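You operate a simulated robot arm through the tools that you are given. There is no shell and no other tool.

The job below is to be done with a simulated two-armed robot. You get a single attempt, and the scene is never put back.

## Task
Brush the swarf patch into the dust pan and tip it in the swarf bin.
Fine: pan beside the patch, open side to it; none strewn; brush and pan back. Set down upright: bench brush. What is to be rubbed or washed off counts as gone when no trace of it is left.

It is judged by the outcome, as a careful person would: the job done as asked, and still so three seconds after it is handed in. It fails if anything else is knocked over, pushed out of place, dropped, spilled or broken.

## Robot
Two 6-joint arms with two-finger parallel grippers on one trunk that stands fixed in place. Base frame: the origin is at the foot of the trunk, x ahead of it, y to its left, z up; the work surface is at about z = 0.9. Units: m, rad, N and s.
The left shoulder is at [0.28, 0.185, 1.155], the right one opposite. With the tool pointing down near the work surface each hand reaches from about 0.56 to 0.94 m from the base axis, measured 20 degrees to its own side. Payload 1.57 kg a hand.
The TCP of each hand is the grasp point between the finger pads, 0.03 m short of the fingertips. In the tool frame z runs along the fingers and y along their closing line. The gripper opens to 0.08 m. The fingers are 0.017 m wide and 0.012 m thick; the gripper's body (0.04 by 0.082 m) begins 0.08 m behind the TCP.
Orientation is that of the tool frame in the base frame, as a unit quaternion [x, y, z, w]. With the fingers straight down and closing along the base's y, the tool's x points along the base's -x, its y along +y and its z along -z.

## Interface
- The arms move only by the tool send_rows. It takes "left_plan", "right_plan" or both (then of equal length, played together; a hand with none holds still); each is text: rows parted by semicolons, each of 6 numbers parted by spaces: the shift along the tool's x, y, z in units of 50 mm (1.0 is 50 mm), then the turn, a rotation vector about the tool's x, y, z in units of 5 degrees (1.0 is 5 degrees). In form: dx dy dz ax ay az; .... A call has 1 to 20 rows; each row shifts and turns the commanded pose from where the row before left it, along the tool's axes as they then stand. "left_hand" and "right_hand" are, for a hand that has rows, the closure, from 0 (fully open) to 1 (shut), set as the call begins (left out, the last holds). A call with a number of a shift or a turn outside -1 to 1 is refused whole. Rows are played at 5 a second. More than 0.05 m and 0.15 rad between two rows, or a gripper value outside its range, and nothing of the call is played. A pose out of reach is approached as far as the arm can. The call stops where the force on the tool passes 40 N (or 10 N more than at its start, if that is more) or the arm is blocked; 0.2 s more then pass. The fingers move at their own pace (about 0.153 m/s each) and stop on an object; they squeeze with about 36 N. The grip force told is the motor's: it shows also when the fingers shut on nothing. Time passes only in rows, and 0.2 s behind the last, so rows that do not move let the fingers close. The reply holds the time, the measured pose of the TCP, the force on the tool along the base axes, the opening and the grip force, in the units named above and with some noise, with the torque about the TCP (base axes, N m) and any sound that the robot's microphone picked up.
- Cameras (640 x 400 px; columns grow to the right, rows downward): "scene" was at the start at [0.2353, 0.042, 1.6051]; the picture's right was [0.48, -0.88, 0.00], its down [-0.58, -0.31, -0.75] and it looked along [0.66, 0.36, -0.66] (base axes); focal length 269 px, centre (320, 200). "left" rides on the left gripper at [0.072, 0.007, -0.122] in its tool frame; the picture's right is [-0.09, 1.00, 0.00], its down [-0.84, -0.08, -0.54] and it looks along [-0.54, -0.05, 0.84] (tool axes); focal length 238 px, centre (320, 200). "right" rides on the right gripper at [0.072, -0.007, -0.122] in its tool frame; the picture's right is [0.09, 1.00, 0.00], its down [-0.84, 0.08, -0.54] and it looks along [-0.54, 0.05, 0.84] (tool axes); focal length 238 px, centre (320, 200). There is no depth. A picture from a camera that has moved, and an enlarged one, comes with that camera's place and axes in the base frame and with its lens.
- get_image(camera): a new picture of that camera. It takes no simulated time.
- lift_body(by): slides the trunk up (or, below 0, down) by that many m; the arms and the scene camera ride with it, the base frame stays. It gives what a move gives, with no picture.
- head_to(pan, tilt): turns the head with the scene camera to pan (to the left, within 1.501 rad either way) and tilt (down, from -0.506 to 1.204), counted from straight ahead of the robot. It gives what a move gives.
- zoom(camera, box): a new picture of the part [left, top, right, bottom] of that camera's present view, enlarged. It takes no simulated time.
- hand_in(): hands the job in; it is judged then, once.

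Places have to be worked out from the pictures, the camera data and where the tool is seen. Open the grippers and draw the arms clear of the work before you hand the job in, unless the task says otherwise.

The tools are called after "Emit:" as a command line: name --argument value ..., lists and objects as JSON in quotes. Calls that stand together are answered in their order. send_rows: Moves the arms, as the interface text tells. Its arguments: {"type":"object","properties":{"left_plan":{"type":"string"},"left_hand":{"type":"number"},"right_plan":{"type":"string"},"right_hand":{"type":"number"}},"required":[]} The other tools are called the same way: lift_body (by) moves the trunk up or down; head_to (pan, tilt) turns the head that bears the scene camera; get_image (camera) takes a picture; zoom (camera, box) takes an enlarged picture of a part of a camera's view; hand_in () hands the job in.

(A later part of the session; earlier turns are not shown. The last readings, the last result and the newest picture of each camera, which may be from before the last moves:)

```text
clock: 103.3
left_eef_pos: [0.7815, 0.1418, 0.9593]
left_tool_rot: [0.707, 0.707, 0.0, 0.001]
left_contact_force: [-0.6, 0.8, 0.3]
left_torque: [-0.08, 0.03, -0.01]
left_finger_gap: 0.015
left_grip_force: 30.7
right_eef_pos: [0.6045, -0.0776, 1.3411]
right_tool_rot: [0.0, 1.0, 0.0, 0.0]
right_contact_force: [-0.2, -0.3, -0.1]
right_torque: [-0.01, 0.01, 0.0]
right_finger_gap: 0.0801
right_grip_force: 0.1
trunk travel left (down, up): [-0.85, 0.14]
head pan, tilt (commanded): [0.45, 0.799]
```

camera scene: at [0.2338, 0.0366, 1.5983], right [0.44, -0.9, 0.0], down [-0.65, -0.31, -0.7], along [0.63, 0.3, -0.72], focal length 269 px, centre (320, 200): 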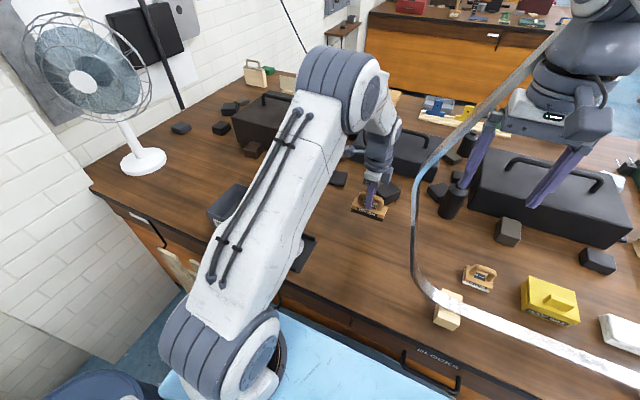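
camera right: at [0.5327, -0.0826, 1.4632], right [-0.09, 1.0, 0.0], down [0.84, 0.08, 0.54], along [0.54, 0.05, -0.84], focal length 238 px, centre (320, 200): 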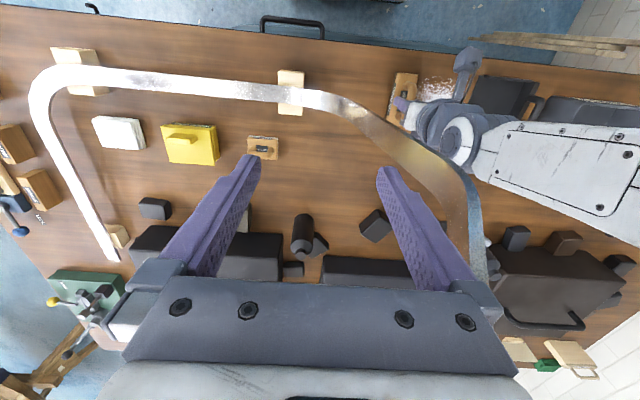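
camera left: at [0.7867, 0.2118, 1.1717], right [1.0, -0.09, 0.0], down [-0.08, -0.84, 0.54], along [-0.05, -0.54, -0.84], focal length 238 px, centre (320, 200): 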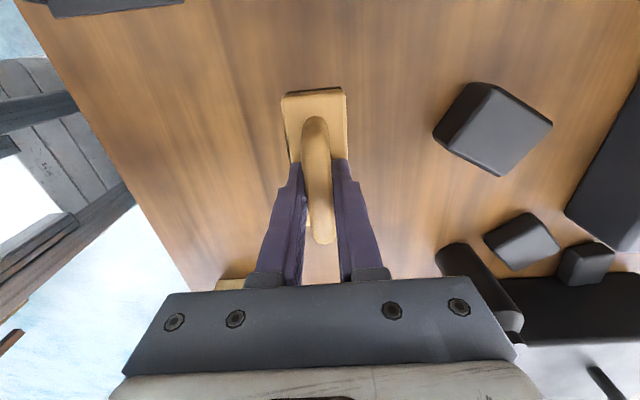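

Just touching. One more half-millimetre to seat it, then I open and rise straight up.

Emit:
send_rows --left_plan "0 0 0.01 0 0 0;0 0 0 0 0 0"

Emit:
send_rows --left_plan "0 0 0 0 0 0;0 0 0 0 0 0;0 0 -0.2 0 0 0;0 0 -0.5 0 0 0;0 0 -0.8 0 0 0;0 0 -0.8 0 0 0;0 0 -0.8 0 0 0;0 0 0 0 0 0" --left_hand 0.4

Emit:
zoom --camera "scene" --box '[320, 160, 420, 250]'

Emit:
zoom --camera "left" --box '[260, 50, 380, 150]'

```text
clock: 103.9
left_eef_pos: [0.7815, 0.1408, 0.9604]
left_tool_rot: [0.707, 0.707, 0.001, 0.0]
left_contact_force: [-2.0, 2.0, 5.8]
left_torque: [-0.2, 0.07, -0.09]
left_finger_gap: 0.0149
left_grip_force: 30.2
right_eef_pos: [0.6031, -0.0757, 1.3421]
right_tool_rot: [0.0, 1.0, 0.0, 0.0]
right_contact_force: [0.7, 0.4, 0.2]
right_torque: [0.0, 0.03, 0.03]
right_finger_gap: 0.0799
right_grip_force: 0.0
trunk travel left (down, up): [-0.85, 0.14]
head pan, tilt (commanded): [0.45, 0.799]
```

```text
clock: 105.7
left_eef_pos: [0.7818, 0.1418, 1.1172]
left_tool_rot: [0.707, 0.707, 0.0, 0.001]
left_contact_force: [-0.2, -0.2, -0.2]
left_torque: [0.01, -0.01, -0.02]
left_finger_gap: 0.048
left_grip_force: 0.1
right_eef_pos: [0.6044, -0.0773, 1.342]
right_tool_rot: [0.0, 1.0, -0.001, 0.0]
right_contact_force: [-0.5, -0.5, -1.3]
right_torque: [0.0, -0.03, 0.01]
right_finger_gap: 0.0796
right_grip_force: 0.1
trunk travel left (down, up): [-0.85, 0.14]
head pan, tilt (commanded): [0.45, 0.799]
```

```text
4.44 times, centred on (370, 205) of scene
camera zoom: at [0.2335, 0.0366, 1.5983], right [0.44, -0.9, 0.0], down [-0.65, -0.31, -0.7], along [0.63, 0.3, -0.72], focal length 1197 px, centre (98, 178)
```

zoom: 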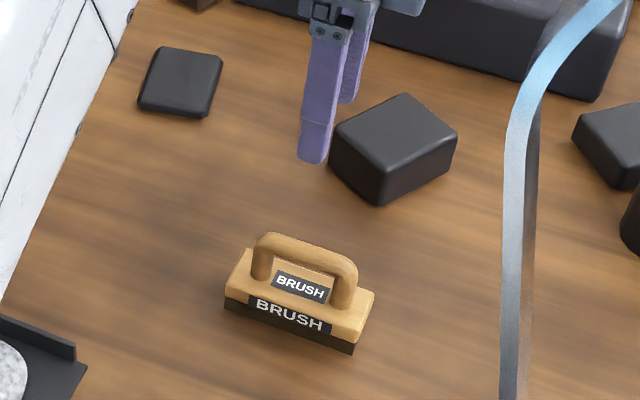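

```text
4.00 times, centred on (320, 100) of left
camera zoom: at [0.7863, 0.2144, 1.2386], right [1.0, -0.09, 0.0], down [-0.08, -0.84, 0.54], along [-0.05, -0.54, -0.84], focal length 953 px, centre (320, 600)
```

zoom: 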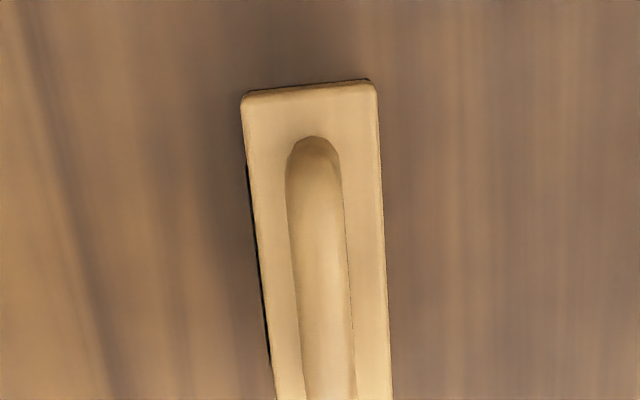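

The brush stands upright on its original outline. I rotate the hand back by 90° at this height, then go to the pan.

Emit:
send_rows --left_plan "0 0 -0.4 0 0 -1;0 0 0 0 0 -1;0 0 0 0 0 -1;0 0 0 0 0 -1;0 0 0 0 0 -1;0 0 0 0 0 -1;0 0 0 0 0 -1;0 0 0 0 0 -1;0 0 0 0 0 -1;0 0 0 0 0 -1;0 0 0 0 0 -1;0 0 0 0 0 -1;0 0 0 0 0 -1;0 0 0 0 0 -1;0 0 0 0 0 -1;0 0 0 0 0 -1;0 0 0 0 0 -1;0 0 0 0 0 -1"

Emit:
send_rows --left_plan "0.55 0.72 0 0 0 0;0.55 0.72 0 0 0 0;0.55 0.72 0 0 0 0;0.55 0.72 0 0 0 0;0.55 0.72 0 0 0 0;0.6 0.72 0 0 0 0;0 0 0 0 0 0"

Emit:
get_image --camera "left"

Emit:
get_image --camera "scene"

```text
clock: 109.5
left_eef_pos: [0.7811, 0.1408, 1.1347]
left_tool_rot: [-0.001, 1.0, 0.0, 0.001]
left_contact_force: [-0.6, -0.4, 0.5]
left_torque: [-0.02, 0.02, -0.02]
left_finger_gap: 0.048
left_grip_force: 0.0
right_eef_pos: [0.604, -0.076, 1.3422]
right_tool_rot: [0.0, 1.0, 0.0, 0.0]
right_contact_force: [0.2, -0.1, 0.3]
right_torque: [-0.01, 0.01, 0.01]
right_finger_gap: 0.0798
right_grip_force: 0.1
trunk travel left (down, up): [-0.85, 0.14]
head pan, tilt (commanded): [0.45, 0.799]
```

```text
clock: 111.1
left_eef_pos: [0.614, 0.3579, 1.1325]
left_tool_rot: [0.001, 1.0, 0.0, 0.001]
left_contact_force: [-0.5, 0.1, 0.6]
left_torque: [0.02, 0.01, 0.0]
left_finger_gap: 0.0482
left_grip_force: 0.0
right_eef_pos: [0.6045, -0.076, 1.3422]
right_tool_rot: [0.0, 1.0, 0.0, 0.0]
right_contact_force: [0.0, 1.1, -0.5]
right_torque: [-0.02, -0.01, -0.02]
right_finger_gap: 0.0798
right_grip_force: 0.1
trunk travel left (down, up): [-0.85, 0.14]
head pan, tilt (commanded): [0.45, 0.799]
```

```text
taken
camera left: at [0.5398, 0.3647, 1.2548], right [0.09, 1.0, 0.0], down [0.84, -0.08, 0.54], along [0.54, -0.05, -0.84], focal length 238 px, centre (320, 200)
```

left: 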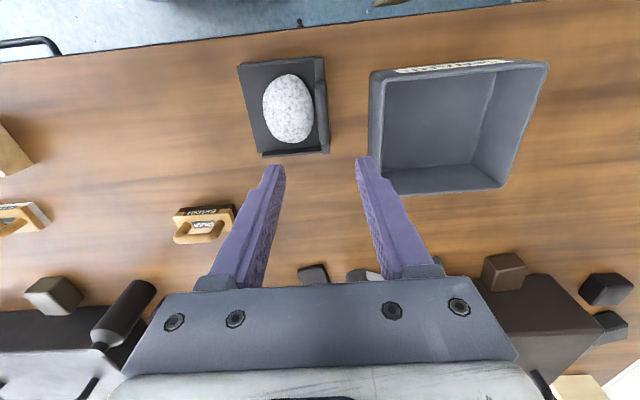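

```text
taken
camera scene: at [0.2335, 0.0369, 1.5983], right [0.44, -0.9, 0.0], down [-0.65, -0.31, -0.7], along [0.63, 0.3, -0.72], focal length 269 px, centre (320, 200)
```

scene: 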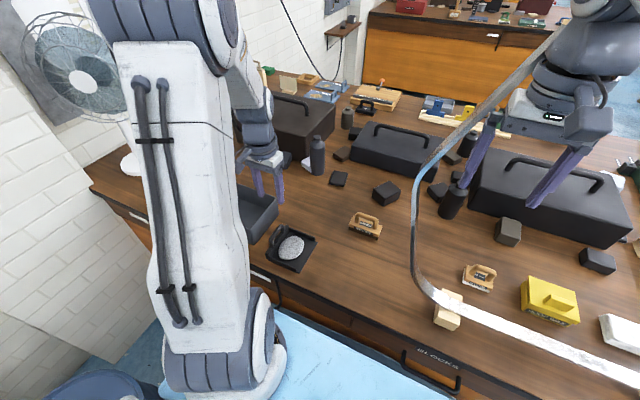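

I zoom to locate the pan handle exactly (it may have shifted slightly) and to read the heap.

Emit:
zoom --camera "left" --box '[220, 40, 350, 170]'

Emit:
zoom --camera "scene" --box '[240, 190, 340, 280]'

```text
3.08 times, centred on (285, 105) of left
camera zoom: at [0.5398, 0.3647, 1.2548], right [0.09, 1.0, 0.0], down [0.84, -0.08, 0.54], along [0.54, -0.05, -0.84], focal length 733 px, centre (428, 492)
```

zoom: 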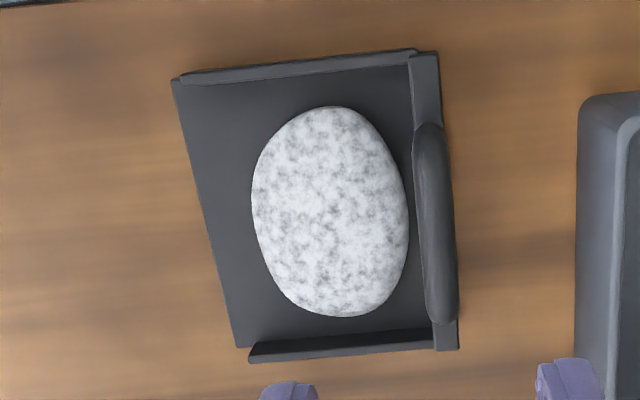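

```text
4.44 times, centred on (290, 235) of scene
camera zoom: at [0.2335, 0.0369, 1.5983], right [0.44, -0.9, 0.0], down [-0.65, -0.31, -0.7], along [0.63, 0.3, -0.72], focal length 1197 px, centre (453, 44)
```

zoom: 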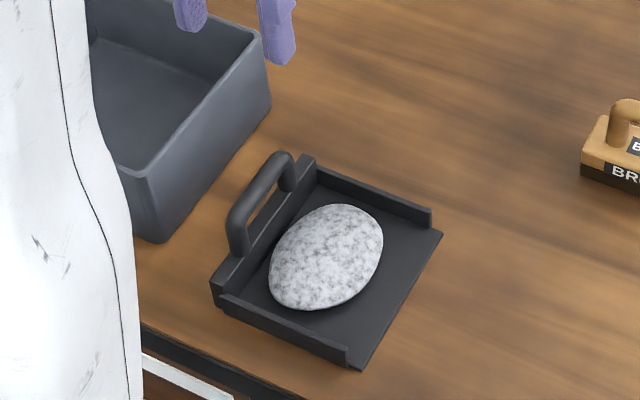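

The pan has not moved noticeably: handle bar centre at (0.608, 0.361). I narrow the gap to 30 mm, centre over the bar and descend to just above it.

Emit:
send_rows --left_plan "0.046 0.074 0.6 0 0 0;0 0 0.8 0 0 0;0 0 0.8 0 0 0;0 0 0.6 0 0 0;0 0 0.3 0 0 0;0 0 0 0 0 0" --left_hand 0.63

Emit:
zoom --camera "left" --box '[200, 40, 440, 220]'

Emit:
zoom --camera "scene" --box '[240, 190, 340, 280]'

```text
clock: 112.5
left_eef_pos: [0.6128, 0.3606, 0.9758]
left_tool_rot: [0.0, 1.0, 0.0, 0.001]
left_contact_force: [-0.2, -0.7, -0.2]
left_torque: [0.0, 0.01, -0.02]
left_finger_gap: 0.0297
left_grip_force: 0.1
right_eef_pos: [0.606, -0.0771, 1.3423]
right_tool_rot: [0.0, 1.0, 0.0, 0.0]
right_contact_force: [-0.1, -0.6, -0.8]
right_torque: [0.0, 0.0, 0.02]
right_finger_gap: 0.0802
right_grip_force: 0.1
trunk travel left (down, up): [-0.85, 0.14]
head pan, tilt (commanded): [0.45, 0.799]
```

```text
2.22 times, centred on (320, 130) of left
camera zoom: at [0.5389, 0.3683, 1.0991], right [0.09, 1.0, 0.0], down [0.84, -0.08, 0.54], along [0.54, -0.05, -0.84], focal length 530 px, centre (320, 356)
```

zoom: 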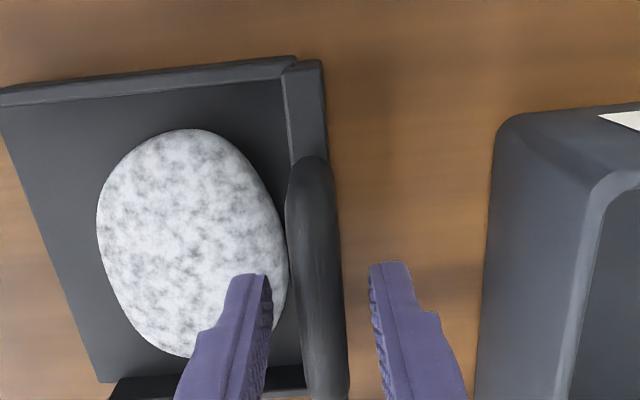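

```text
4.44 times, centred on (290, 235) of scene
camera zoom: at [0.2338, 0.0367, 1.5983], right [0.44, -0.9, 0.0], down [-0.65, -0.31, -0.7], along [0.63, 0.3, -0.72], focal length 1197 px, centre (453, 44)
```

zoom: 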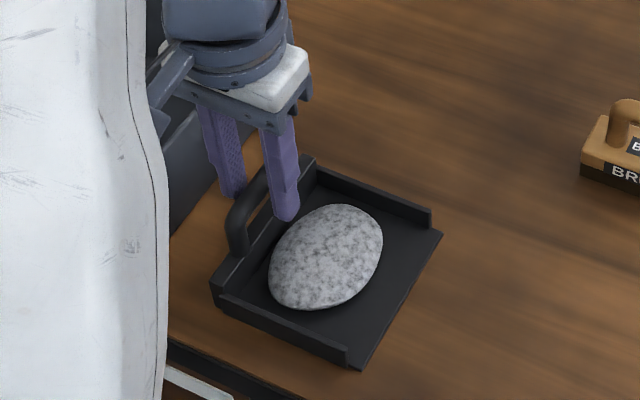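

Well centred. I lower to TCP z≈0.955, so the tips just straddle the rear wall top, and check the forces.

Emit:
send_rows --left_plan "0 0 0.25 0 0 0;0 0 0.1 0 0 0;0 0 0.06 0 0 0;0 0 0 0 0 0"

Emit:
zoom --camera "scene" --box '[260, 200, 320, 260]'

```text
clock: 113.5
left_eef_pos: [0.6121, 0.3606, 0.9573]
left_tool_rot: [0.0, 1.0, 0.0, 0.001]
left_contact_force: [0.5, -0.3, 1.0]
left_torque: [0.02, 0.01, -0.03]
left_finger_gap: 0.0295
left_grip_force: 0.1
right_eef_pos: [0.6045, -0.0771, 1.3424]
right_tool_rot: [0.0, 1.0, 0.0, 0.0]
right_contact_force: [-0.1, -0.6, -0.4]
right_torque: [-0.01, 0.02, 0.03]
right_finger_gap: 0.0798
right_grip_force: 0.1
trunk travel left (down, up): [-0.85, 0.14]
head pan, tilt (commanded): [0.45, 0.799]
```

```text
6.67 times, centred on (290, 230) of scene
camera zoom: at [0.2338, 0.0366, 1.5983], right [0.44, -0.9, 0.0], down [-0.65, -0.31, -0.7], along [0.63, 0.3, -0.72], focal length 1795 px, centre (520, 0)
```

zoom: 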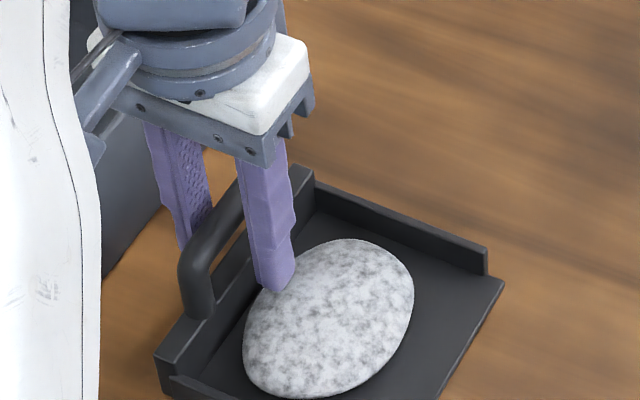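

No contact so far. I close on the handle.

Emit:
send_rows --left_plan "0 0 0 0 0 0;0 0 0 0 0 0;0 0 0 0 0 0;0 0 0 0 0 0" --left_hand 1

Emit:
zoom --camera "scene" --box '[260, 200, 320, 260]'

```text
clock: 114.5
left_eef_pos: [0.6115, 0.3613, 0.9583]
left_tool_rot: [0.0, 1.0, 0.0, 0.001]
left_contact_force: [-0.1, 0.3, 0.5]
left_torque: [-0.01, 0.0, -0.01]
left_finger_gap: 0.0127
left_grip_force: 29.7
right_eef_pos: [0.6036, -0.0773, 1.3414]
right_tool_rot: [0.0, 1.0, 0.0, 0.0]
right_contact_force: [0.7, 0.5, 0.0]
right_torque: [0.0, -0.01, 0.03]
right_finger_gap: 0.0799
right_grip_force: 0.1
trunk travel left (down, up): [-0.85, 0.14]
head pan, tilt (commanded): [0.45, 0.799]
```

```text
6.67 times, centred on (290, 230) of scene
camera zoom: at [0.2338, 0.0367, 1.5983], right [0.44, -0.9, 0.0], down [-0.65, -0.31, -0.7], along [0.63, 0.3, -0.72], focal length 1795 px, centre (520, 0)
```

zoom: 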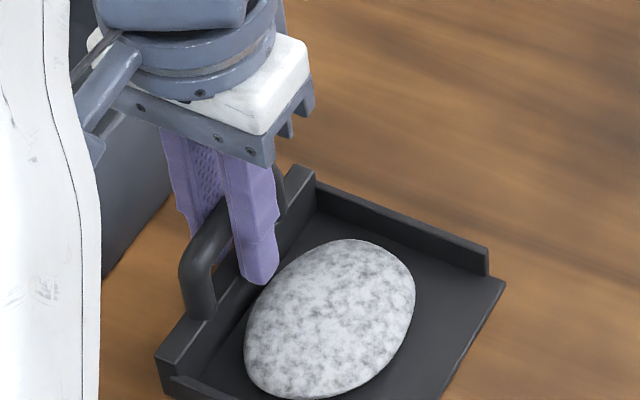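

Handle held firmly. I lift slowly 30 mm and check that the pan stays level with its heap.

Emit:
send_rows --left_plan "0 0 -0.1 0 0 0;0 0 -0.2 0 0 0;0 0 -0.3 0 0 0;0 0 0 0 0 0"

Emit:
zoom --camera "scene" --box '[250, 190, 330, 270]'

Emit:
get_image --camera "left"

```text
clock: 115.5
left_eef_pos: [0.6116, 0.3602, 0.9899]
left_tool_rot: [0.0, 1.0, 0.0, 0.0]
left_contact_force: [-0.4, 0.1, -2.0]
left_torque: [0.03, 0.0, 0.0]
left_finger_gap: 0.0131
left_grip_force: 29.6
right_eef_pos: [0.6041, -0.0767, 1.3415]
right_tool_rot: [0.0, 1.0, 0.001, 0.0]
right_contact_force: [0.7, -0.5, -0.1]
right_torque: [0.0, 0.02, -0.01]
right_finger_gap: 0.0797
right_grip_force: 0.0
trunk travel left (down, up): [-0.85, 0.14]
head pan, tilt (commanded): [0.45, 0.799]
```

```text
5.00 times, centred on (290, 230) of scene
camera zoom: at [0.2337, 0.0366, 1.5983], right [0.44, -0.9, 0.0], down [-0.65, -0.31, -0.7], along [0.63, 0.3, -0.72], focal length 1346 px, centre (470, 50)
```

zoom: 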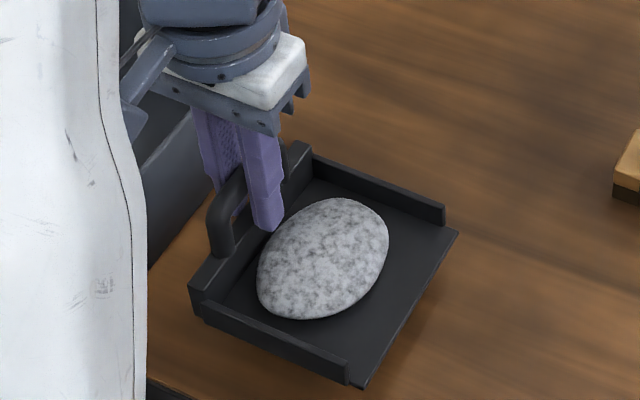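

```text
taken
camera left: at [0.539, 0.3679, 1.1118], right [0.09, 1.0, 0.0], down [0.84, -0.08, 0.54], along [0.54, -0.05, -0.84], focal length 238 px, centre (320, 200)
```

left: 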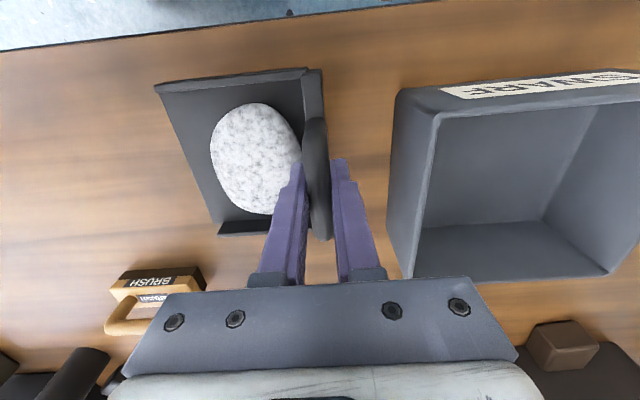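

The pan is level and the heap rides with it. I tip the lip up by 5° for safety and raise it above the bin's rim.

Emit:
send_rows --left_plan "0 0 -0.1 0.5 0 0;0 0 -0.1 0.5 0 0;0 -0.03 -0.35 0 0 0;0 -0.04 -0.45 0 0 0;0 -0.04 -0.45 0 0 0;0 -0.02 -0.25 0 0 0;0 0 0 0 0 0"

Emit:
get_image --camera "left"

Emit:
get_image --camera "scene"

```text
clock: 117.1
left_eef_pos: [0.6126, 0.362, 1.0731]
left_tool_rot: [0.0, 0.999, -0.044, 0.001]
left_contact_force: [-0.1, -0.2, -1.0]
left_torque: [0.04, -0.05, -0.03]
left_finger_gap: 0.0128
left_grip_force: 30.3
right_eef_pos: [0.6046, -0.0767, 1.3416]
right_tool_rot: [0.0, 1.0, 0.0, 0.0]
right_contact_force: [-0.5, 0.4, 0.3]
right_torque: [0.03, 0.01, 0.01]
right_finger_gap: 0.08
right_grip_force: 0.1
trunk travel left (down, up): [-0.85, 0.14]
head pan, tilt (commanded): [0.45, 0.799]
```

```text
taken
camera left: at [0.5391, 0.3796, 1.1944], right [0.09, 0.99, -0.09], down [0.84, -0.03, 0.55], along [0.54, -0.12, -0.83], focal length 238 px, centre (320, 200)
```

left: 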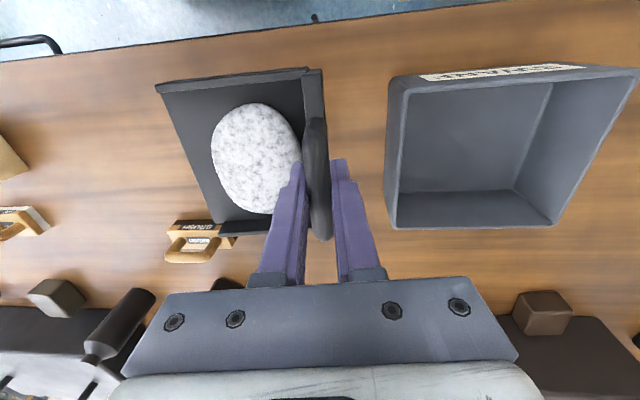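

```text
taken
camera scene: at [0.2338, 0.0367, 1.5983], right [0.44, -0.9, 0.0], down [-0.65, -0.31, -0.7], along [0.63, 0.3, -0.72], focal length 269 px, centre (320, 200)
```

scene: 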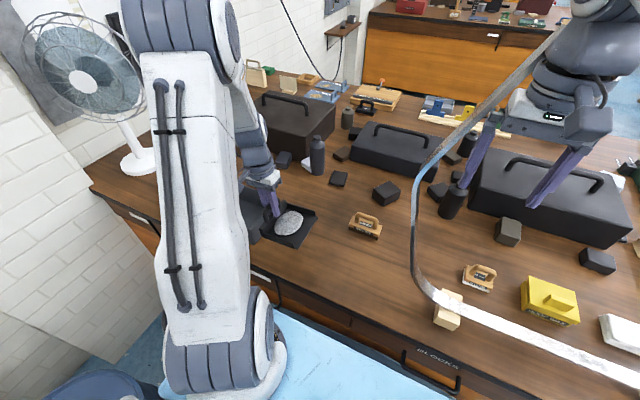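

All is steady, and the pan's underside (≈1.016) clears the rim (≈0.983). I carry it over the bin, so its open edge ends up above the bin's middle.

Emit:
send_rows --left_plan "-0.03 0.25 -0.022 0 0 0;-0.065 0.468 -0.041 0 0 0;-0.065 0.468 -0.041 0 0 0;-0.065 0.468 -0.041 0 0 0;-0.065 0.468 -0.041 0 0 0;-0.065 0.468 -0.041 0 0 0;-0.065 0.468 -0.041 0 0 0;-0.065 0.468 -0.041 0 0 0;-0.065 0.468 -0.041 0 0 0;-0.065 0.468 -0.041 0 0 0;-0.035 0.22 -0.019 0 0 0;0 0 0 0 0 0"

Emit:
get_image --camera "left"

Emit:
head_to --pan 0.75 --tilt 0.85

Emit:
get_image --camera "scene"

```text
clock: 119.7
left_eef_pos: [0.6451, 0.5972, 1.0735]
left_tool_rot: [0.0, 0.999, -0.044, 0.001]
left_contact_force: [0.3, -0.8, -0.9]
left_torque: [0.05, 0.0, 0.05]
left_finger_gap: 0.0133
left_grip_force: 29.8
right_eef_pos: [0.6047, -0.0763, 1.3422]
right_tool_rot: [-0.001, 1.0, 0.0, 0.0]
right_contact_force: [0.6, 0.1, 0.1]
right_torque: [0.03, 0.02, 0.0]
right_finger_gap: 0.08
right_grip_force: 0.0
trunk travel left (down, up): [-0.85, 0.14]
head pan, tilt (commanded): [0.45, 0.799]
```

```text
taken
camera left: at [0.5711, 0.6146, 1.1954], right [0.09, 0.99, -0.09], down [0.84, -0.03, 0.55], along [0.54, -0.12, -0.83], focal length 238 px, centre (320, 200)
```

left: 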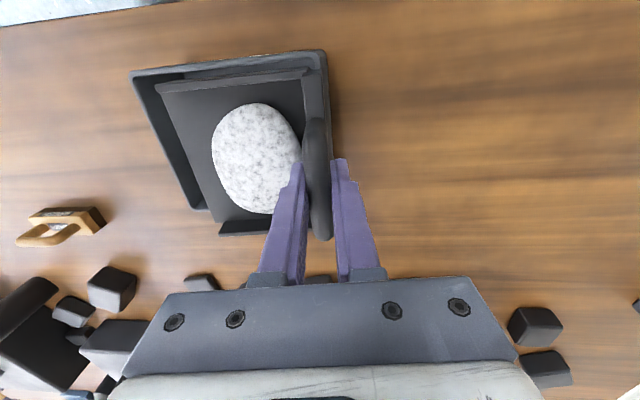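

```text
clock: 120.5
left_eef_pos: [0.6429, 0.5972, 1.075]
left_tool_rot: [-0.001, 0.999, -0.043, 0.001]
left_contact_force: [0.9, 0.2, -1.8]
left_torque: [0.04, -0.01, 0.0]
left_finger_gap: 0.0131
left_grip_force: 29.7
right_eef_pos: [0.6046, -0.0758, 1.3416]
right_tool_rot: [0.0, 1.0, 0.0, 0.0]
right_contact_force: [0.1, -0.2, 0.0]
right_torque: [-0.03, -0.03, -0.01]
right_finger_gap: 0.08
right_grip_force: 0.0
trunk travel left (down, up): [-0.85, 0.14]
head pan, tilt (commanded): [0.75, 0.85]
```

```text
taken
camera scene: at [0.2184, 0.0549, 1.5943], right [0.68, -0.73, 0.0], down [-0.55, -0.51, -0.66], along [0.48, 0.45, -0.75], focal length 269 px, centre (320, 200)
```

scene: 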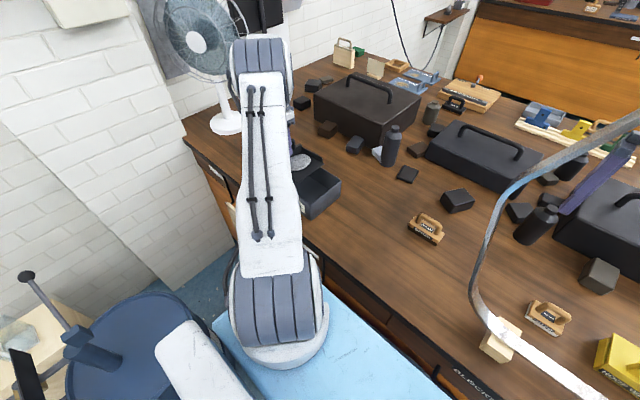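

The pan is centred over the bin with its lip near (0.64, 0.487). I lower it 13 mm and begin tipping the open edge down slowly, keeping the lip fixed above the bin's middle.

Emit:
send_rows --left_plan "0 0.023 0.259 0 0 0;0 -0.05 -0.0914 -0.5 0 0;0 -0.05 -0.0914 -0.5 0 0;0 -0.05 -0.0914 -0.5 0 0;0 -0.05 -0.0914 -0.5 0 0;0 -0.05 -0.0914 -0.5 0 0;0 -0.05 -0.0914 -0.5 0 0;0 -0.05 -0.0914 -0.5 0 0;0 -0.05 -0.0914 -0.5 0 0;0 -0.05 -0.0914 -0.5 0 0;0 -0.05 -0.0914 -0.5 0 0;0 0 0 0 0 0"

Emit:
get_image --camera "left"

Emit:
get_image --camera "scene"

Emit:
zoom --camera "right" --box '[440, 50, 640, 200]'

```text
clock: 123.1
left_eef_pos: [0.6434, 0.5662, 1.1047]
left_tool_rot: [0.0, 0.985, 0.173, 0.001]
left_contact_force: [-0.2, 1.0, -1.9]
left_torque: [0.01, -0.02, -0.03]
left_finger_gap: 0.013
left_grip_force: 30.0
right_eef_pos: [0.6051, -0.0762, 1.3424]
right_tool_rot: [0.0, 1.0, 0.0, 0.0]
right_contact_force: [0.4, 0.7, -0.3]
right_torque: [0.02, 0.01, 0.03]
right_finger_gap: 0.0798
right_grip_force: 0.0
trunk travel left (down, up): [-0.85, 0.14]
head pan, tilt (commanded): [0.75, 0.85]
```

```text
taken
camera left: at [0.5701, 0.5311, 1.2214], right [0.09, 0.94, 0.34], down [0.84, -0.26, 0.48], along [0.54, 0.24, -0.81], focal length 238 px, centre (320, 200)
```

left: 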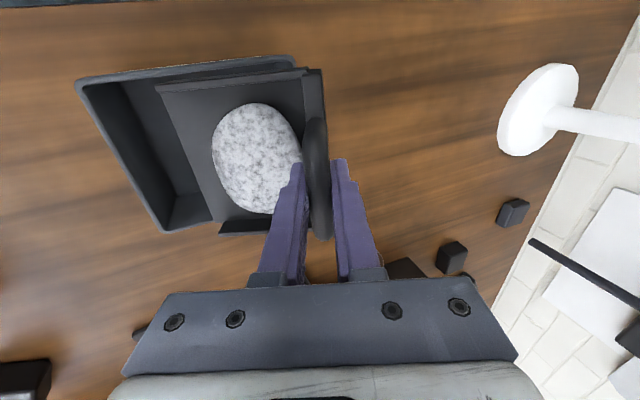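

```text
taken
camera scene: at [0.2183, 0.0549, 1.5943], right [0.68, -0.73, 0.0], down [-0.55, -0.51, -0.66], along [0.48, 0.45, -0.75], focal length 269 px, centre (320, 200)
```

scene: 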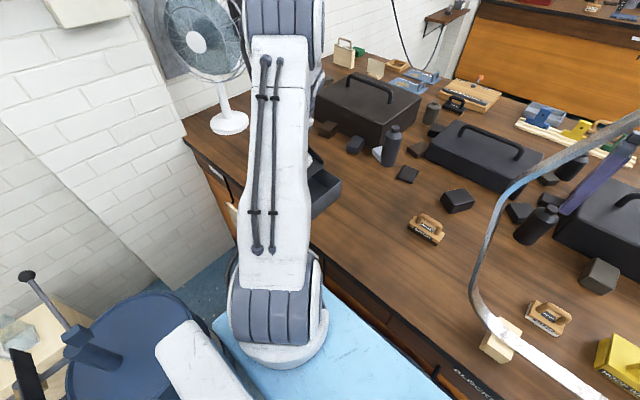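

```text
2.67 times, centred on (540, 125) of right
camera zoom: at [0.5326, -0.0829, 1.4633], right [-0.09, 1.0, 0.0], down [0.84, 0.08, 0.54], along [0.54, 0.05, -0.84], focal length 636 px, centre (-267, 400)
```

zoom: 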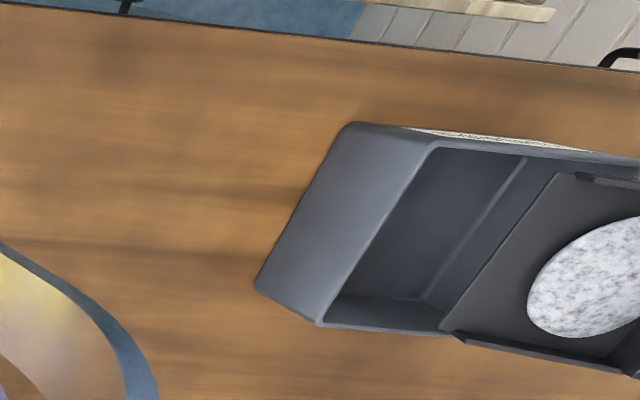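

At 20° the pan sits right, only ~5 mm off centre toward -x, which I correct. I tip further to 45°.

Emit:
send_rows --left_plan "-0.1 0 0 0 0 0;0 -0.05 -0.0914 -0.5 0 0;0 -0.05 -0.0914 -0.5 0 0;0 -0.05 -0.0914 -0.5 0 0;0 -0.05 -0.0914 -0.5 0 0;0 -0.05 -0.0914 -0.5 0 0;0 -0.05 -0.0914 -0.5 0 0;0 -0.05 -0.0914 -0.5 0 0;0 -0.05 -0.0914 -0.5 0 0;0 -0.05 -0.0914 -0.5 0 0;0 -0.05 -0.0914 -0.5 0 0;0 0 0 0 0 0"

Emit:
get_image --camera "left"

Emit:
zoom --camera "right" --box '[440, 50, 640, 200]'

```text
clock: 125.7
left_eef_pos: [0.6486, 0.522, 1.1311]
left_tool_rot: [0.001, 0.924, 0.382, 0.001]
left_contact_force: [0.5, 0.2, -1.2]
left_torque: [-0.04, -0.03, 0.01]
left_finger_gap: 0.0131
left_grip_force: 30.0
right_eef_pos: [0.6039, -0.0762, 1.3412]
right_tool_rot: [-0.001, 1.0, 0.0, 0.001]
right_contact_force: [-0.7, -0.6, 0.6]
right_torque: [-0.01, 0.0, -0.02]
right_finger_gap: 0.0798
right_grip_force: 0.0
trunk travel left (down, up): [-0.85, 0.14]
head pan, tilt (commanded): [0.75, 0.85]
```

```text
taken
camera left: at [0.5754, 0.4402, 1.2206], right [0.09, 0.7, 0.7], down [0.84, -0.44, 0.33], along [0.54, 0.56, -0.63], focal length 238 px, centre (320, 200)
```

left: 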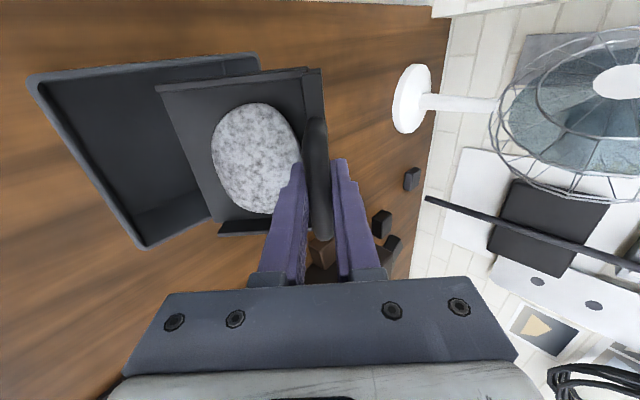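

```text
2.67 times, centred on (540, 125) of right
camera zoom: at [0.5326, -0.0829, 1.4632], right [-0.09, 1.0, 0.0], down [0.84, 0.08, 0.54], along [0.54, 0.05, -0.84], focal length 636 px, centre (-267, 400)
```

zoom: 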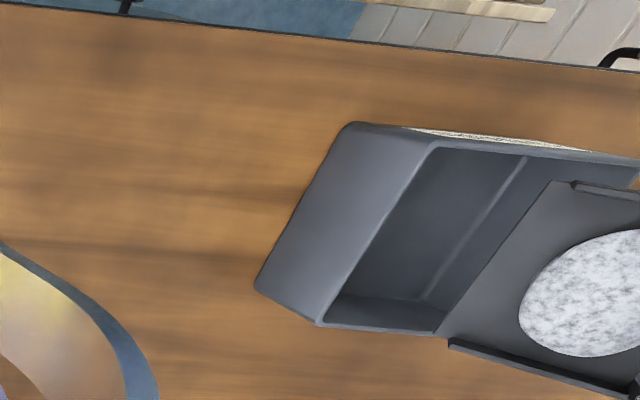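

At 45° the heap still holds; all is over the bin. I tip on to 70°.

Emit:
send_rows --left_plan "0 -0.05 -0.0914 -0.5 0 0;0 -0.05 -0.0914 -0.5 0 0;0 -0.05 -0.0914 -0.5 0 0;0 -0.05 -0.0914 -0.5 0 0;0 -0.05 -0.0914 -0.5 0 0;0 -0.05 -0.0914 -0.5 0 0;0 -0.05 -0.0914 -0.5 0 0;0 -0.05 -0.0914 -0.5 0 0;0 -0.05 -0.0914 -0.5 0 0;0 -0.05 -0.0914 -0.5 0 0;0 0 0 0 0 0;0 0 0 0 0 0"

Emit:
get_image --camera "left"

Emit:
zoom --camera "right" --box '[440, 50, 640, 200]'

Emit:
get_image --camera "scene"

```text
clock: 128.3
left_eef_pos: [0.6482, 0.4711, 1.1327]
left_tool_rot: [-0.001, 0.819, 0.574, 0.001]
left_contact_force: [0.1, 0.0, -1.9]
left_torque: [0.0, 0.05, -0.03]
left_finger_gap: 0.0128
left_grip_force: 30.0
right_eef_pos: [0.6047, -0.0769, 1.342]
right_tool_rot: [0.0, 1.0, 0.0, 0.0]
right_contact_force: [0.8, 0.3, 0.0]
right_torque: [-0.01, 0.02, 0.02]
right_finger_gap: 0.0802
right_grip_force: 0.1
trunk travel left (down, up): [-0.85, 0.14]
head pan, tilt (commanded): [0.75, 0.85]
```

```text
taken
camera left: at [0.5749, 0.3583, 1.1823], right [0.09, 0.34, 0.94], down [0.84, -0.54, 0.11], along [0.54, 0.77, -0.33], focal length 238 px, centre (320, 200)
```

left: 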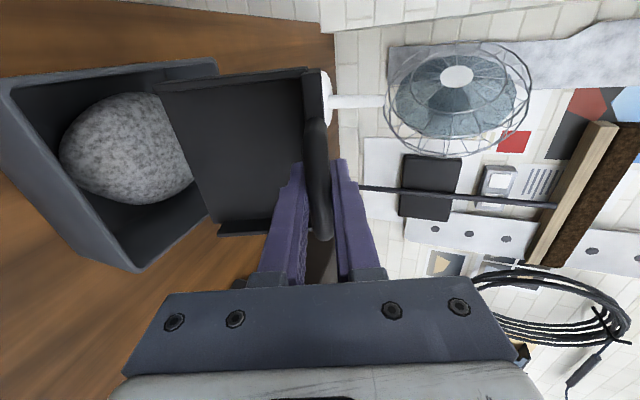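

```text
2.67 times, centred on (540, 125) of right
camera zoom: at [0.5325, -0.0829, 1.4633], right [-0.09, 1.0, 0.0], down [0.84, 0.08, 0.54], along [0.54, 0.05, -0.84], focal length 636 px, centre (-267, 400)
```

zoom: 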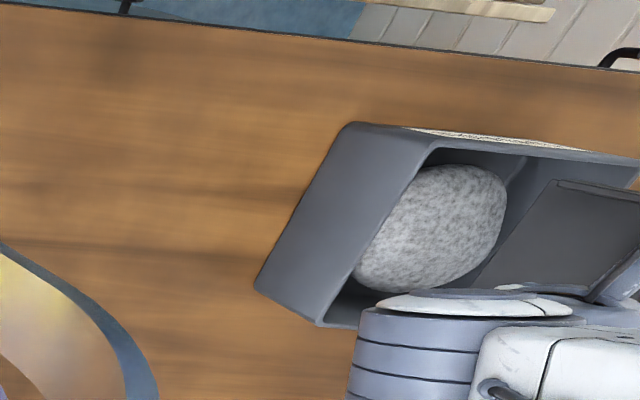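

```text
taken
camera scene: at [0.2183, 0.0549, 1.5943], right [0.68, -0.73, 0.0], down [-0.55, -0.51, -0.66], along [0.48, 0.45, -0.75], focal length 269 px, centre (320, 200)
```

scene: 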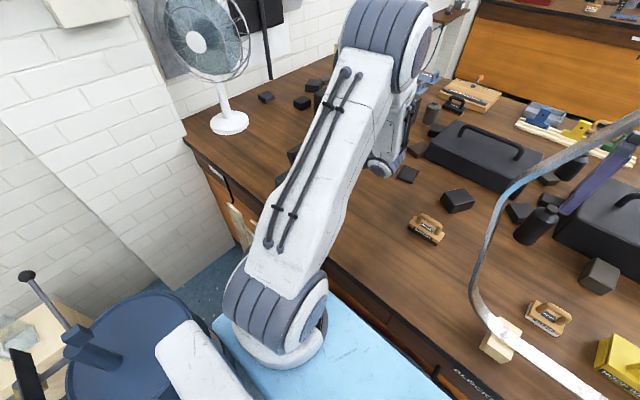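

The swarf has dropped into the bin and the pan is empty. I turn the pan back to level the same way, lip held over the bin.

Emit:
send_rows --left_plan "0 0.088 0.189 1 0 0;0 0.088 0.189 1 0 0;0 0.088 0.189 1 0 0;0 0.088 0.189 1 0 0;0 0.088 0.189 1 0 0;0 0.088 0.189 1 0 0;0 0.088 0.189 1 0 0;0 0.088 0.189 1 0 0;0 0.088 0.189 1 0 0;0 0.088 0.189 1 0 0;0 0.088 0.189 1 0 0;0 0.088 0.189 1 0 0;0 0.088 0.189 1 0 0;0 0.088 0.189 1 0 0;0 0 -0.3 0 0 0;0 0 0 0 0 0"

Emit:
get_image --camera "left"

Emit:
zoom --camera "right" --box '[440, 50, 640, 200]'

```text
clock: 131.7
left_eef_pos: [0.6475, 0.5916, 1.0873]
left_tool_rot: [0.0, 1.0, 0.0, 0.001]
left_contact_force: [-0.5, 0.8, -1.4]
left_torque: [0.05, 0.02, 0.01]
left_finger_gap: 0.0131
left_grip_force: 29.8
right_eef_pos: [0.6039, -0.0772, 1.3416]
right_tool_rot: [0.0, 1.0, 0.0, 0.0]
right_contact_force: [0.6, 0.5, 0.1]
right_torque: [-0.03, 0.0, 0.0]
right_finger_gap: 0.08
right_grip_force: 0.1
trunk travel left (down, up): [-0.85, 0.14]
head pan, tilt (commanded): [0.75, 0.85]
```

```text
taken
camera left: at [0.5747, 0.5992, 1.2096], right [0.09, 1.0, 0.0], down [0.84, -0.08, 0.54], along [0.54, -0.05, -0.84], focal length 238 px, centre (320, 200)
```

left: 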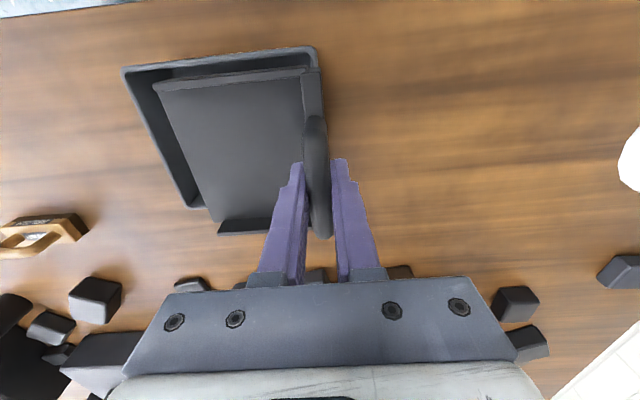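

```text
2.67 times, centred on (540, 125) of right
camera zoom: at [0.5324, -0.083, 1.4633], right [-0.09, 1.0, 0.0], down [0.84, 0.08, 0.54], along [0.54, 0.05, -0.84], focal length 636 px, centre (-267, 400)
```

zoom: 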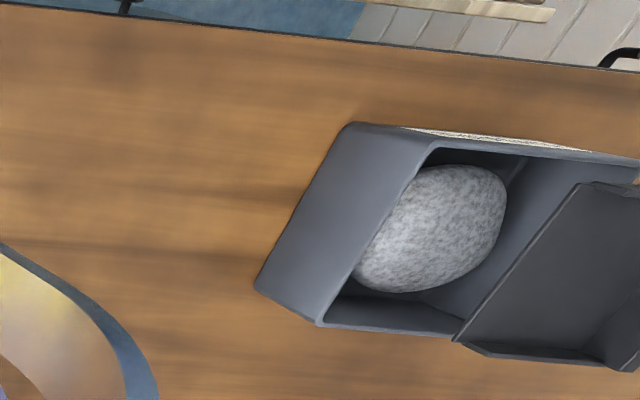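

Pan level and empty, swarf lies in the bin. I turn the head back and carry the pan above its original place.

Emit:
head_to --pan 0.45 --tilt 0.8

Emit:
send_rows --left_plan "-0.2 -0.25 0 0 0 0;-0.409 -0.501 0 0 0 0;-0.409 -0.501 0 0 0 0;-0.409 -0.501 0 0 0 0;-0.409 -0.501 0 0 0 0;-0.409 -0.501 0 0 0 0;-0.409 -0.501 0 0 0 0;-0.409 -0.501 0 0 0 0;-0.207 -0.251 0 0 0 0;0 0 0.5 0 0 0;0 0 0.6 0 0 0;0 0 0.5 0 0 0;0 0 0 0 0 0"

Emit:
zoom --camera "scene" --box '[260, 150, 360, 230]'

Emit:
get_image --camera "left"

```text
clock: 132.5
left_eef_pos: [0.6481, 0.5919, 1.0865]
left_tool_rot: [-0.001, 1.0, 0.0, 0.001]
left_contact_force: [0.9, -0.9, -1.2]
left_torque: [0.02, 0.03, -0.02]
left_finger_gap: 0.013
left_grip_force: 30.0
right_eef_pos: [0.6047, -0.0773, 1.3409]
right_tool_rot: [0.0, 1.0, 0.0, -0.001]
right_contact_force: [-0.5, -0.2, 0.2]
right_torque: [0.02, 0.01, -0.02]
right_finger_gap: 0.0798
right_grip_force: 0.1
trunk travel left (down, up): [-0.85, 0.14]
head pan, tilt (commanded): [0.45, 0.799]
```

```text
clock: 135.3
left_eef_pos: [0.8125, 0.3892, 1.008]
left_tool_rot: [0.0, 1.0, 0.0, 0.001]
left_contact_force: [-0.2, 0.2, -1.4]
left_torque: [0.06, 0.0, -0.02]
left_finger_gap: 0.0132
left_grip_force: 29.5
right_eef_pos: [0.6037, -0.0764, 1.3429]
right_tool_rot: [0.0, 1.0, 0.0, 0.0]
right_contact_force: [0.1, -0.4, 0.2]
right_torque: [0.02, 0.0, 0.01]
right_finger_gap: 0.0798
right_grip_force: 0.0
trunk travel left (down, up): [-0.85, 0.14]
head pan, tilt (commanded): [0.45, 0.799]
```

```text
5.00 times, centred on (310, 190) of scene
camera zoom: at [0.234, 0.0367, 1.5983], right [0.44, -0.9, 0.0], down [-0.65, -0.31, -0.7], along [0.63, 0.3, -0.72], focal length 1346 px, centre (370, 250)
```

zoom: 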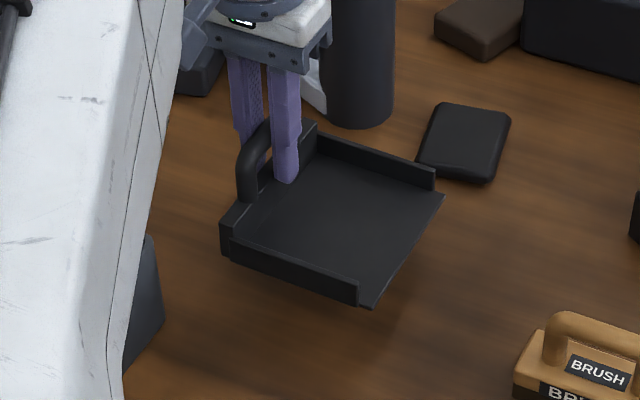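

```text
taken
camera left: at [0.7386, 0.3967, 1.1299], right [0.09, 1.0, 0.0], down [0.84, -0.08, 0.54], along [0.54, -0.05, -0.84], focal length 238 px, centre (320, 200)
```

left: 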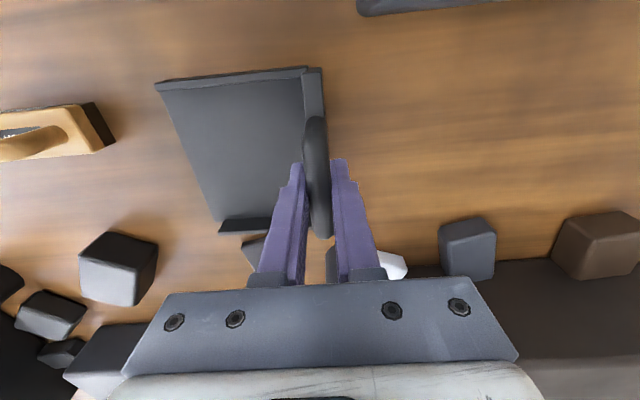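

Over its old place, ~1.5 mm off in y, which I correct while lowering to just above the bench.

Emit:
send_rows --left_plan "0.01 0.028 0.3 0 0 0;0 0 0.3 0 0 0;0 0 0.25 0 0 0;0 0 0.05 0 0 0;0 0 0 0 0 0"

Emit:
zoom --camera "scene" --box '[260, 150, 360, 230]'

```text
clock: 136.5
left_eef_pos: [0.8119, 0.3939, 0.9618]
left_tool_rot: [0.0, 1.0, 0.0, 0.001]
left_contact_force: [0.3, 0.0, -2.5]
left_torque: [0.0, 0.05, -0.02]
left_finger_gap: 0.0131
left_grip_force: 30.0
right_eef_pos: [0.6037, -0.0757, 1.342]
right_tool_rot: [0.0, 1.0, 0.001, 0.0]
right_contact_force: [0.2, 1.2, 0.8]
right_torque: [0.0, -0.02, -0.03]
right_finger_gap: 0.0797
right_grip_force: 0.1
trunk travel left (down, up): [-0.85, 0.14]
head pan, tilt (commanded): [0.45, 0.799]
```

```text
5.00 times, centred on (310, 190) of scene
camera zoom: at [0.2338, 0.0367, 1.5983], right [0.44, -0.9, 0.0], down [-0.65, -0.31, -0.7], along [0.63, 0.3, -0.72], focal length 1346 px, centre (370, 250)
```

zoom: 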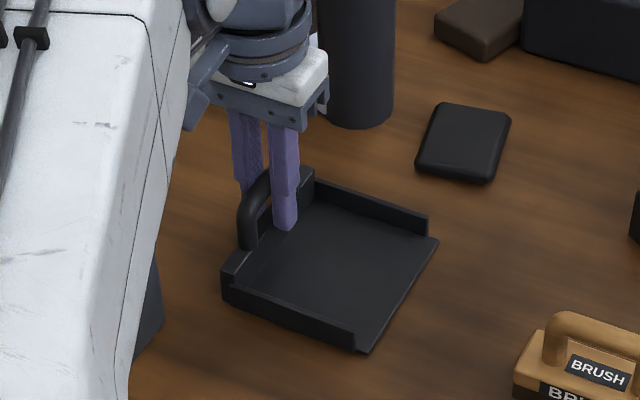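

About 2 mm too far in +y compared with the original outline; I shift back 2 mm and lower gently.

Emit:
send_rows --left_plan "0 -0.04 0 0 0 0;0 0 0.04 0 0 0;0 0 0.02 0 0 0;0 0 0 0 0 0"

Emit:
zoom --camera "scene" --box '[260, 150, 360, 230]'

```text
clock: 137.5
left_eef_pos: [0.8117, 0.3895, 0.9604]
left_tool_rot: [0.001, 1.0, 0.0, 0.001]
left_contact_force: [-0.2, 0.1, 0.0]
left_torque: [-0.08, -0.04, -0.02]
left_finger_gap: 0.0129
left_grip_force: 30.0
right_eef_pos: [0.604, -0.0767, 1.3419]
right_tool_rot: [0.0, 1.0, 0.0, -0.001]
right_contact_force: [0.8, -0.9, 0.3]
right_torque: [0.01, 0.01, -0.02]
right_finger_gap: 0.0798
right_grip_force: 0.0
trunk travel left (down, up): [-0.85, 0.14]
head pan, tilt (commanded): [0.45, 0.799]
```

```text
5.00 times, centred on (310, 190) of scene
camera zoom: at [0.2338, 0.0367, 1.5983], right [0.44, -0.9, 0.0], down [-0.65, -0.31, -0.7], along [0.63, 0.3, -0.72], focal length 1346 px, centre (370, 250)
```

zoom: 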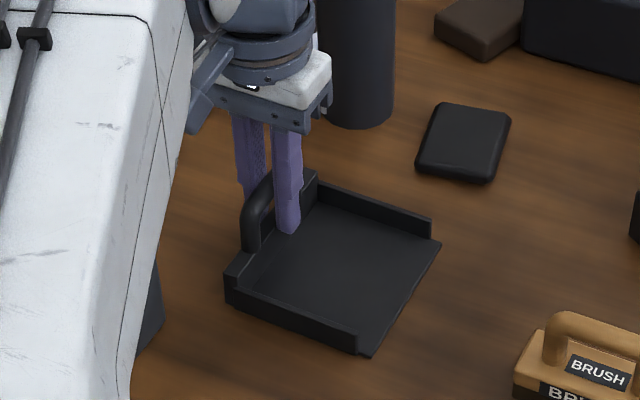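

The pan matches its original outline and is just touching. I seat it half a millimetre more, open, and rise straight up.

Emit:
send_rows --left_plan "0 0 0.012 0 0 0;0 0 0 0 0 0"

Emit:
send_rows --left_plan "0 0 0 0 0 0;0 0 0 0 0 0;0 0 -0.2 0 0 0;0 0 -0.5 0 0 0;0 0 -0.8 0 0 0;0 0 -0.8 0 0 0;0 0 -0.8 0 0 0;0 0 0 0 0 0" --left_hand 0.5

Emit:
zoom --camera "scene" --box '[260, 150, 360, 230]'

Emit:
get_image --camera "left"

```text
clock: 138.1
left_eef_pos: [0.811, 0.3901, 0.96]
left_tool_rot: [-0.001, 1.0, 0.0, 0.002]
left_contact_force: [-0.3, 0.5, -0.1]
left_torque: [-0.1, -0.1, 0.03]
left_finger_gap: 0.0133
left_grip_force: 30.2
right_eef_pos: [0.6043, -0.0766, 1.3423]
right_tool_rot: [0.0, 1.0, 0.0, 0.001]
right_contact_force: [0.4, 0.4, 0.4]
right_torque: [0.0, -0.01, -0.02]
right_finger_gap: 0.0798
right_grip_force: 0.1
trunk travel left (down, up): [-0.85, 0.14]
head pan, tilt (commanded): [0.45, 0.799]
```

```text
clock: 139.9
left_eef_pos: [0.8082, 0.3887, 1.1139]
left_tool_rot: [0.001, 1.0, 0.0, 0.001]
left_contact_force: [-0.8, 0.1, -0.3]
left_torque: [-0.03, -0.01, 0.01]
left_finger_gap: 0.0402
left_grip_force: 0.1
right_eef_pos: [0.6048, -0.0764, 1.3424]
right_tool_rot: [0.0, 1.0, 0.0, 0.001]
right_contact_force: [-0.4, -0.6, 0.4]
right_torque: [-0.03, -0.02, -0.02]
right_finger_gap: 0.0801
right_grip_force: 0.0
trunk travel left (down, up): [-0.85, 0.14]
head pan, tilt (commanded): [0.45, 0.799]
```

```text
5.00 times, centred on (310, 190) of scene
camera zoom: at [0.2336, 0.0366, 1.5983], right [0.44, -0.9, 0.0], down [-0.65, -0.31, -0.7], along [0.63, 0.3, -0.72], focal length 1346 px, centre (370, 250)
```

zoom: 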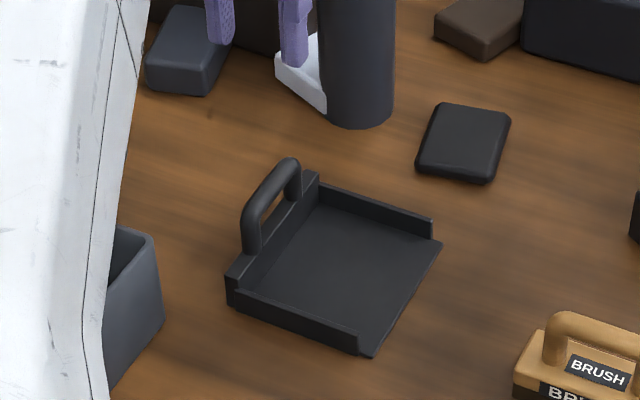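

```text
taken
camera left: at [0.7341, 0.3965, 1.2355], right [0.09, 1.0, 0.0], down [0.84, -0.08, 0.54], along [0.54, -0.05, -0.84], focal length 238 px, centre (320, 200)
```

left: 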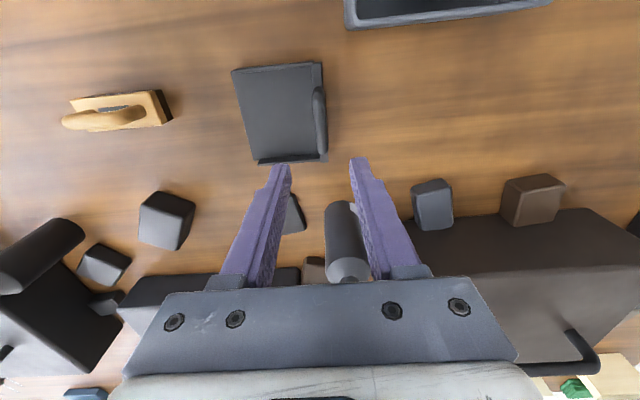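

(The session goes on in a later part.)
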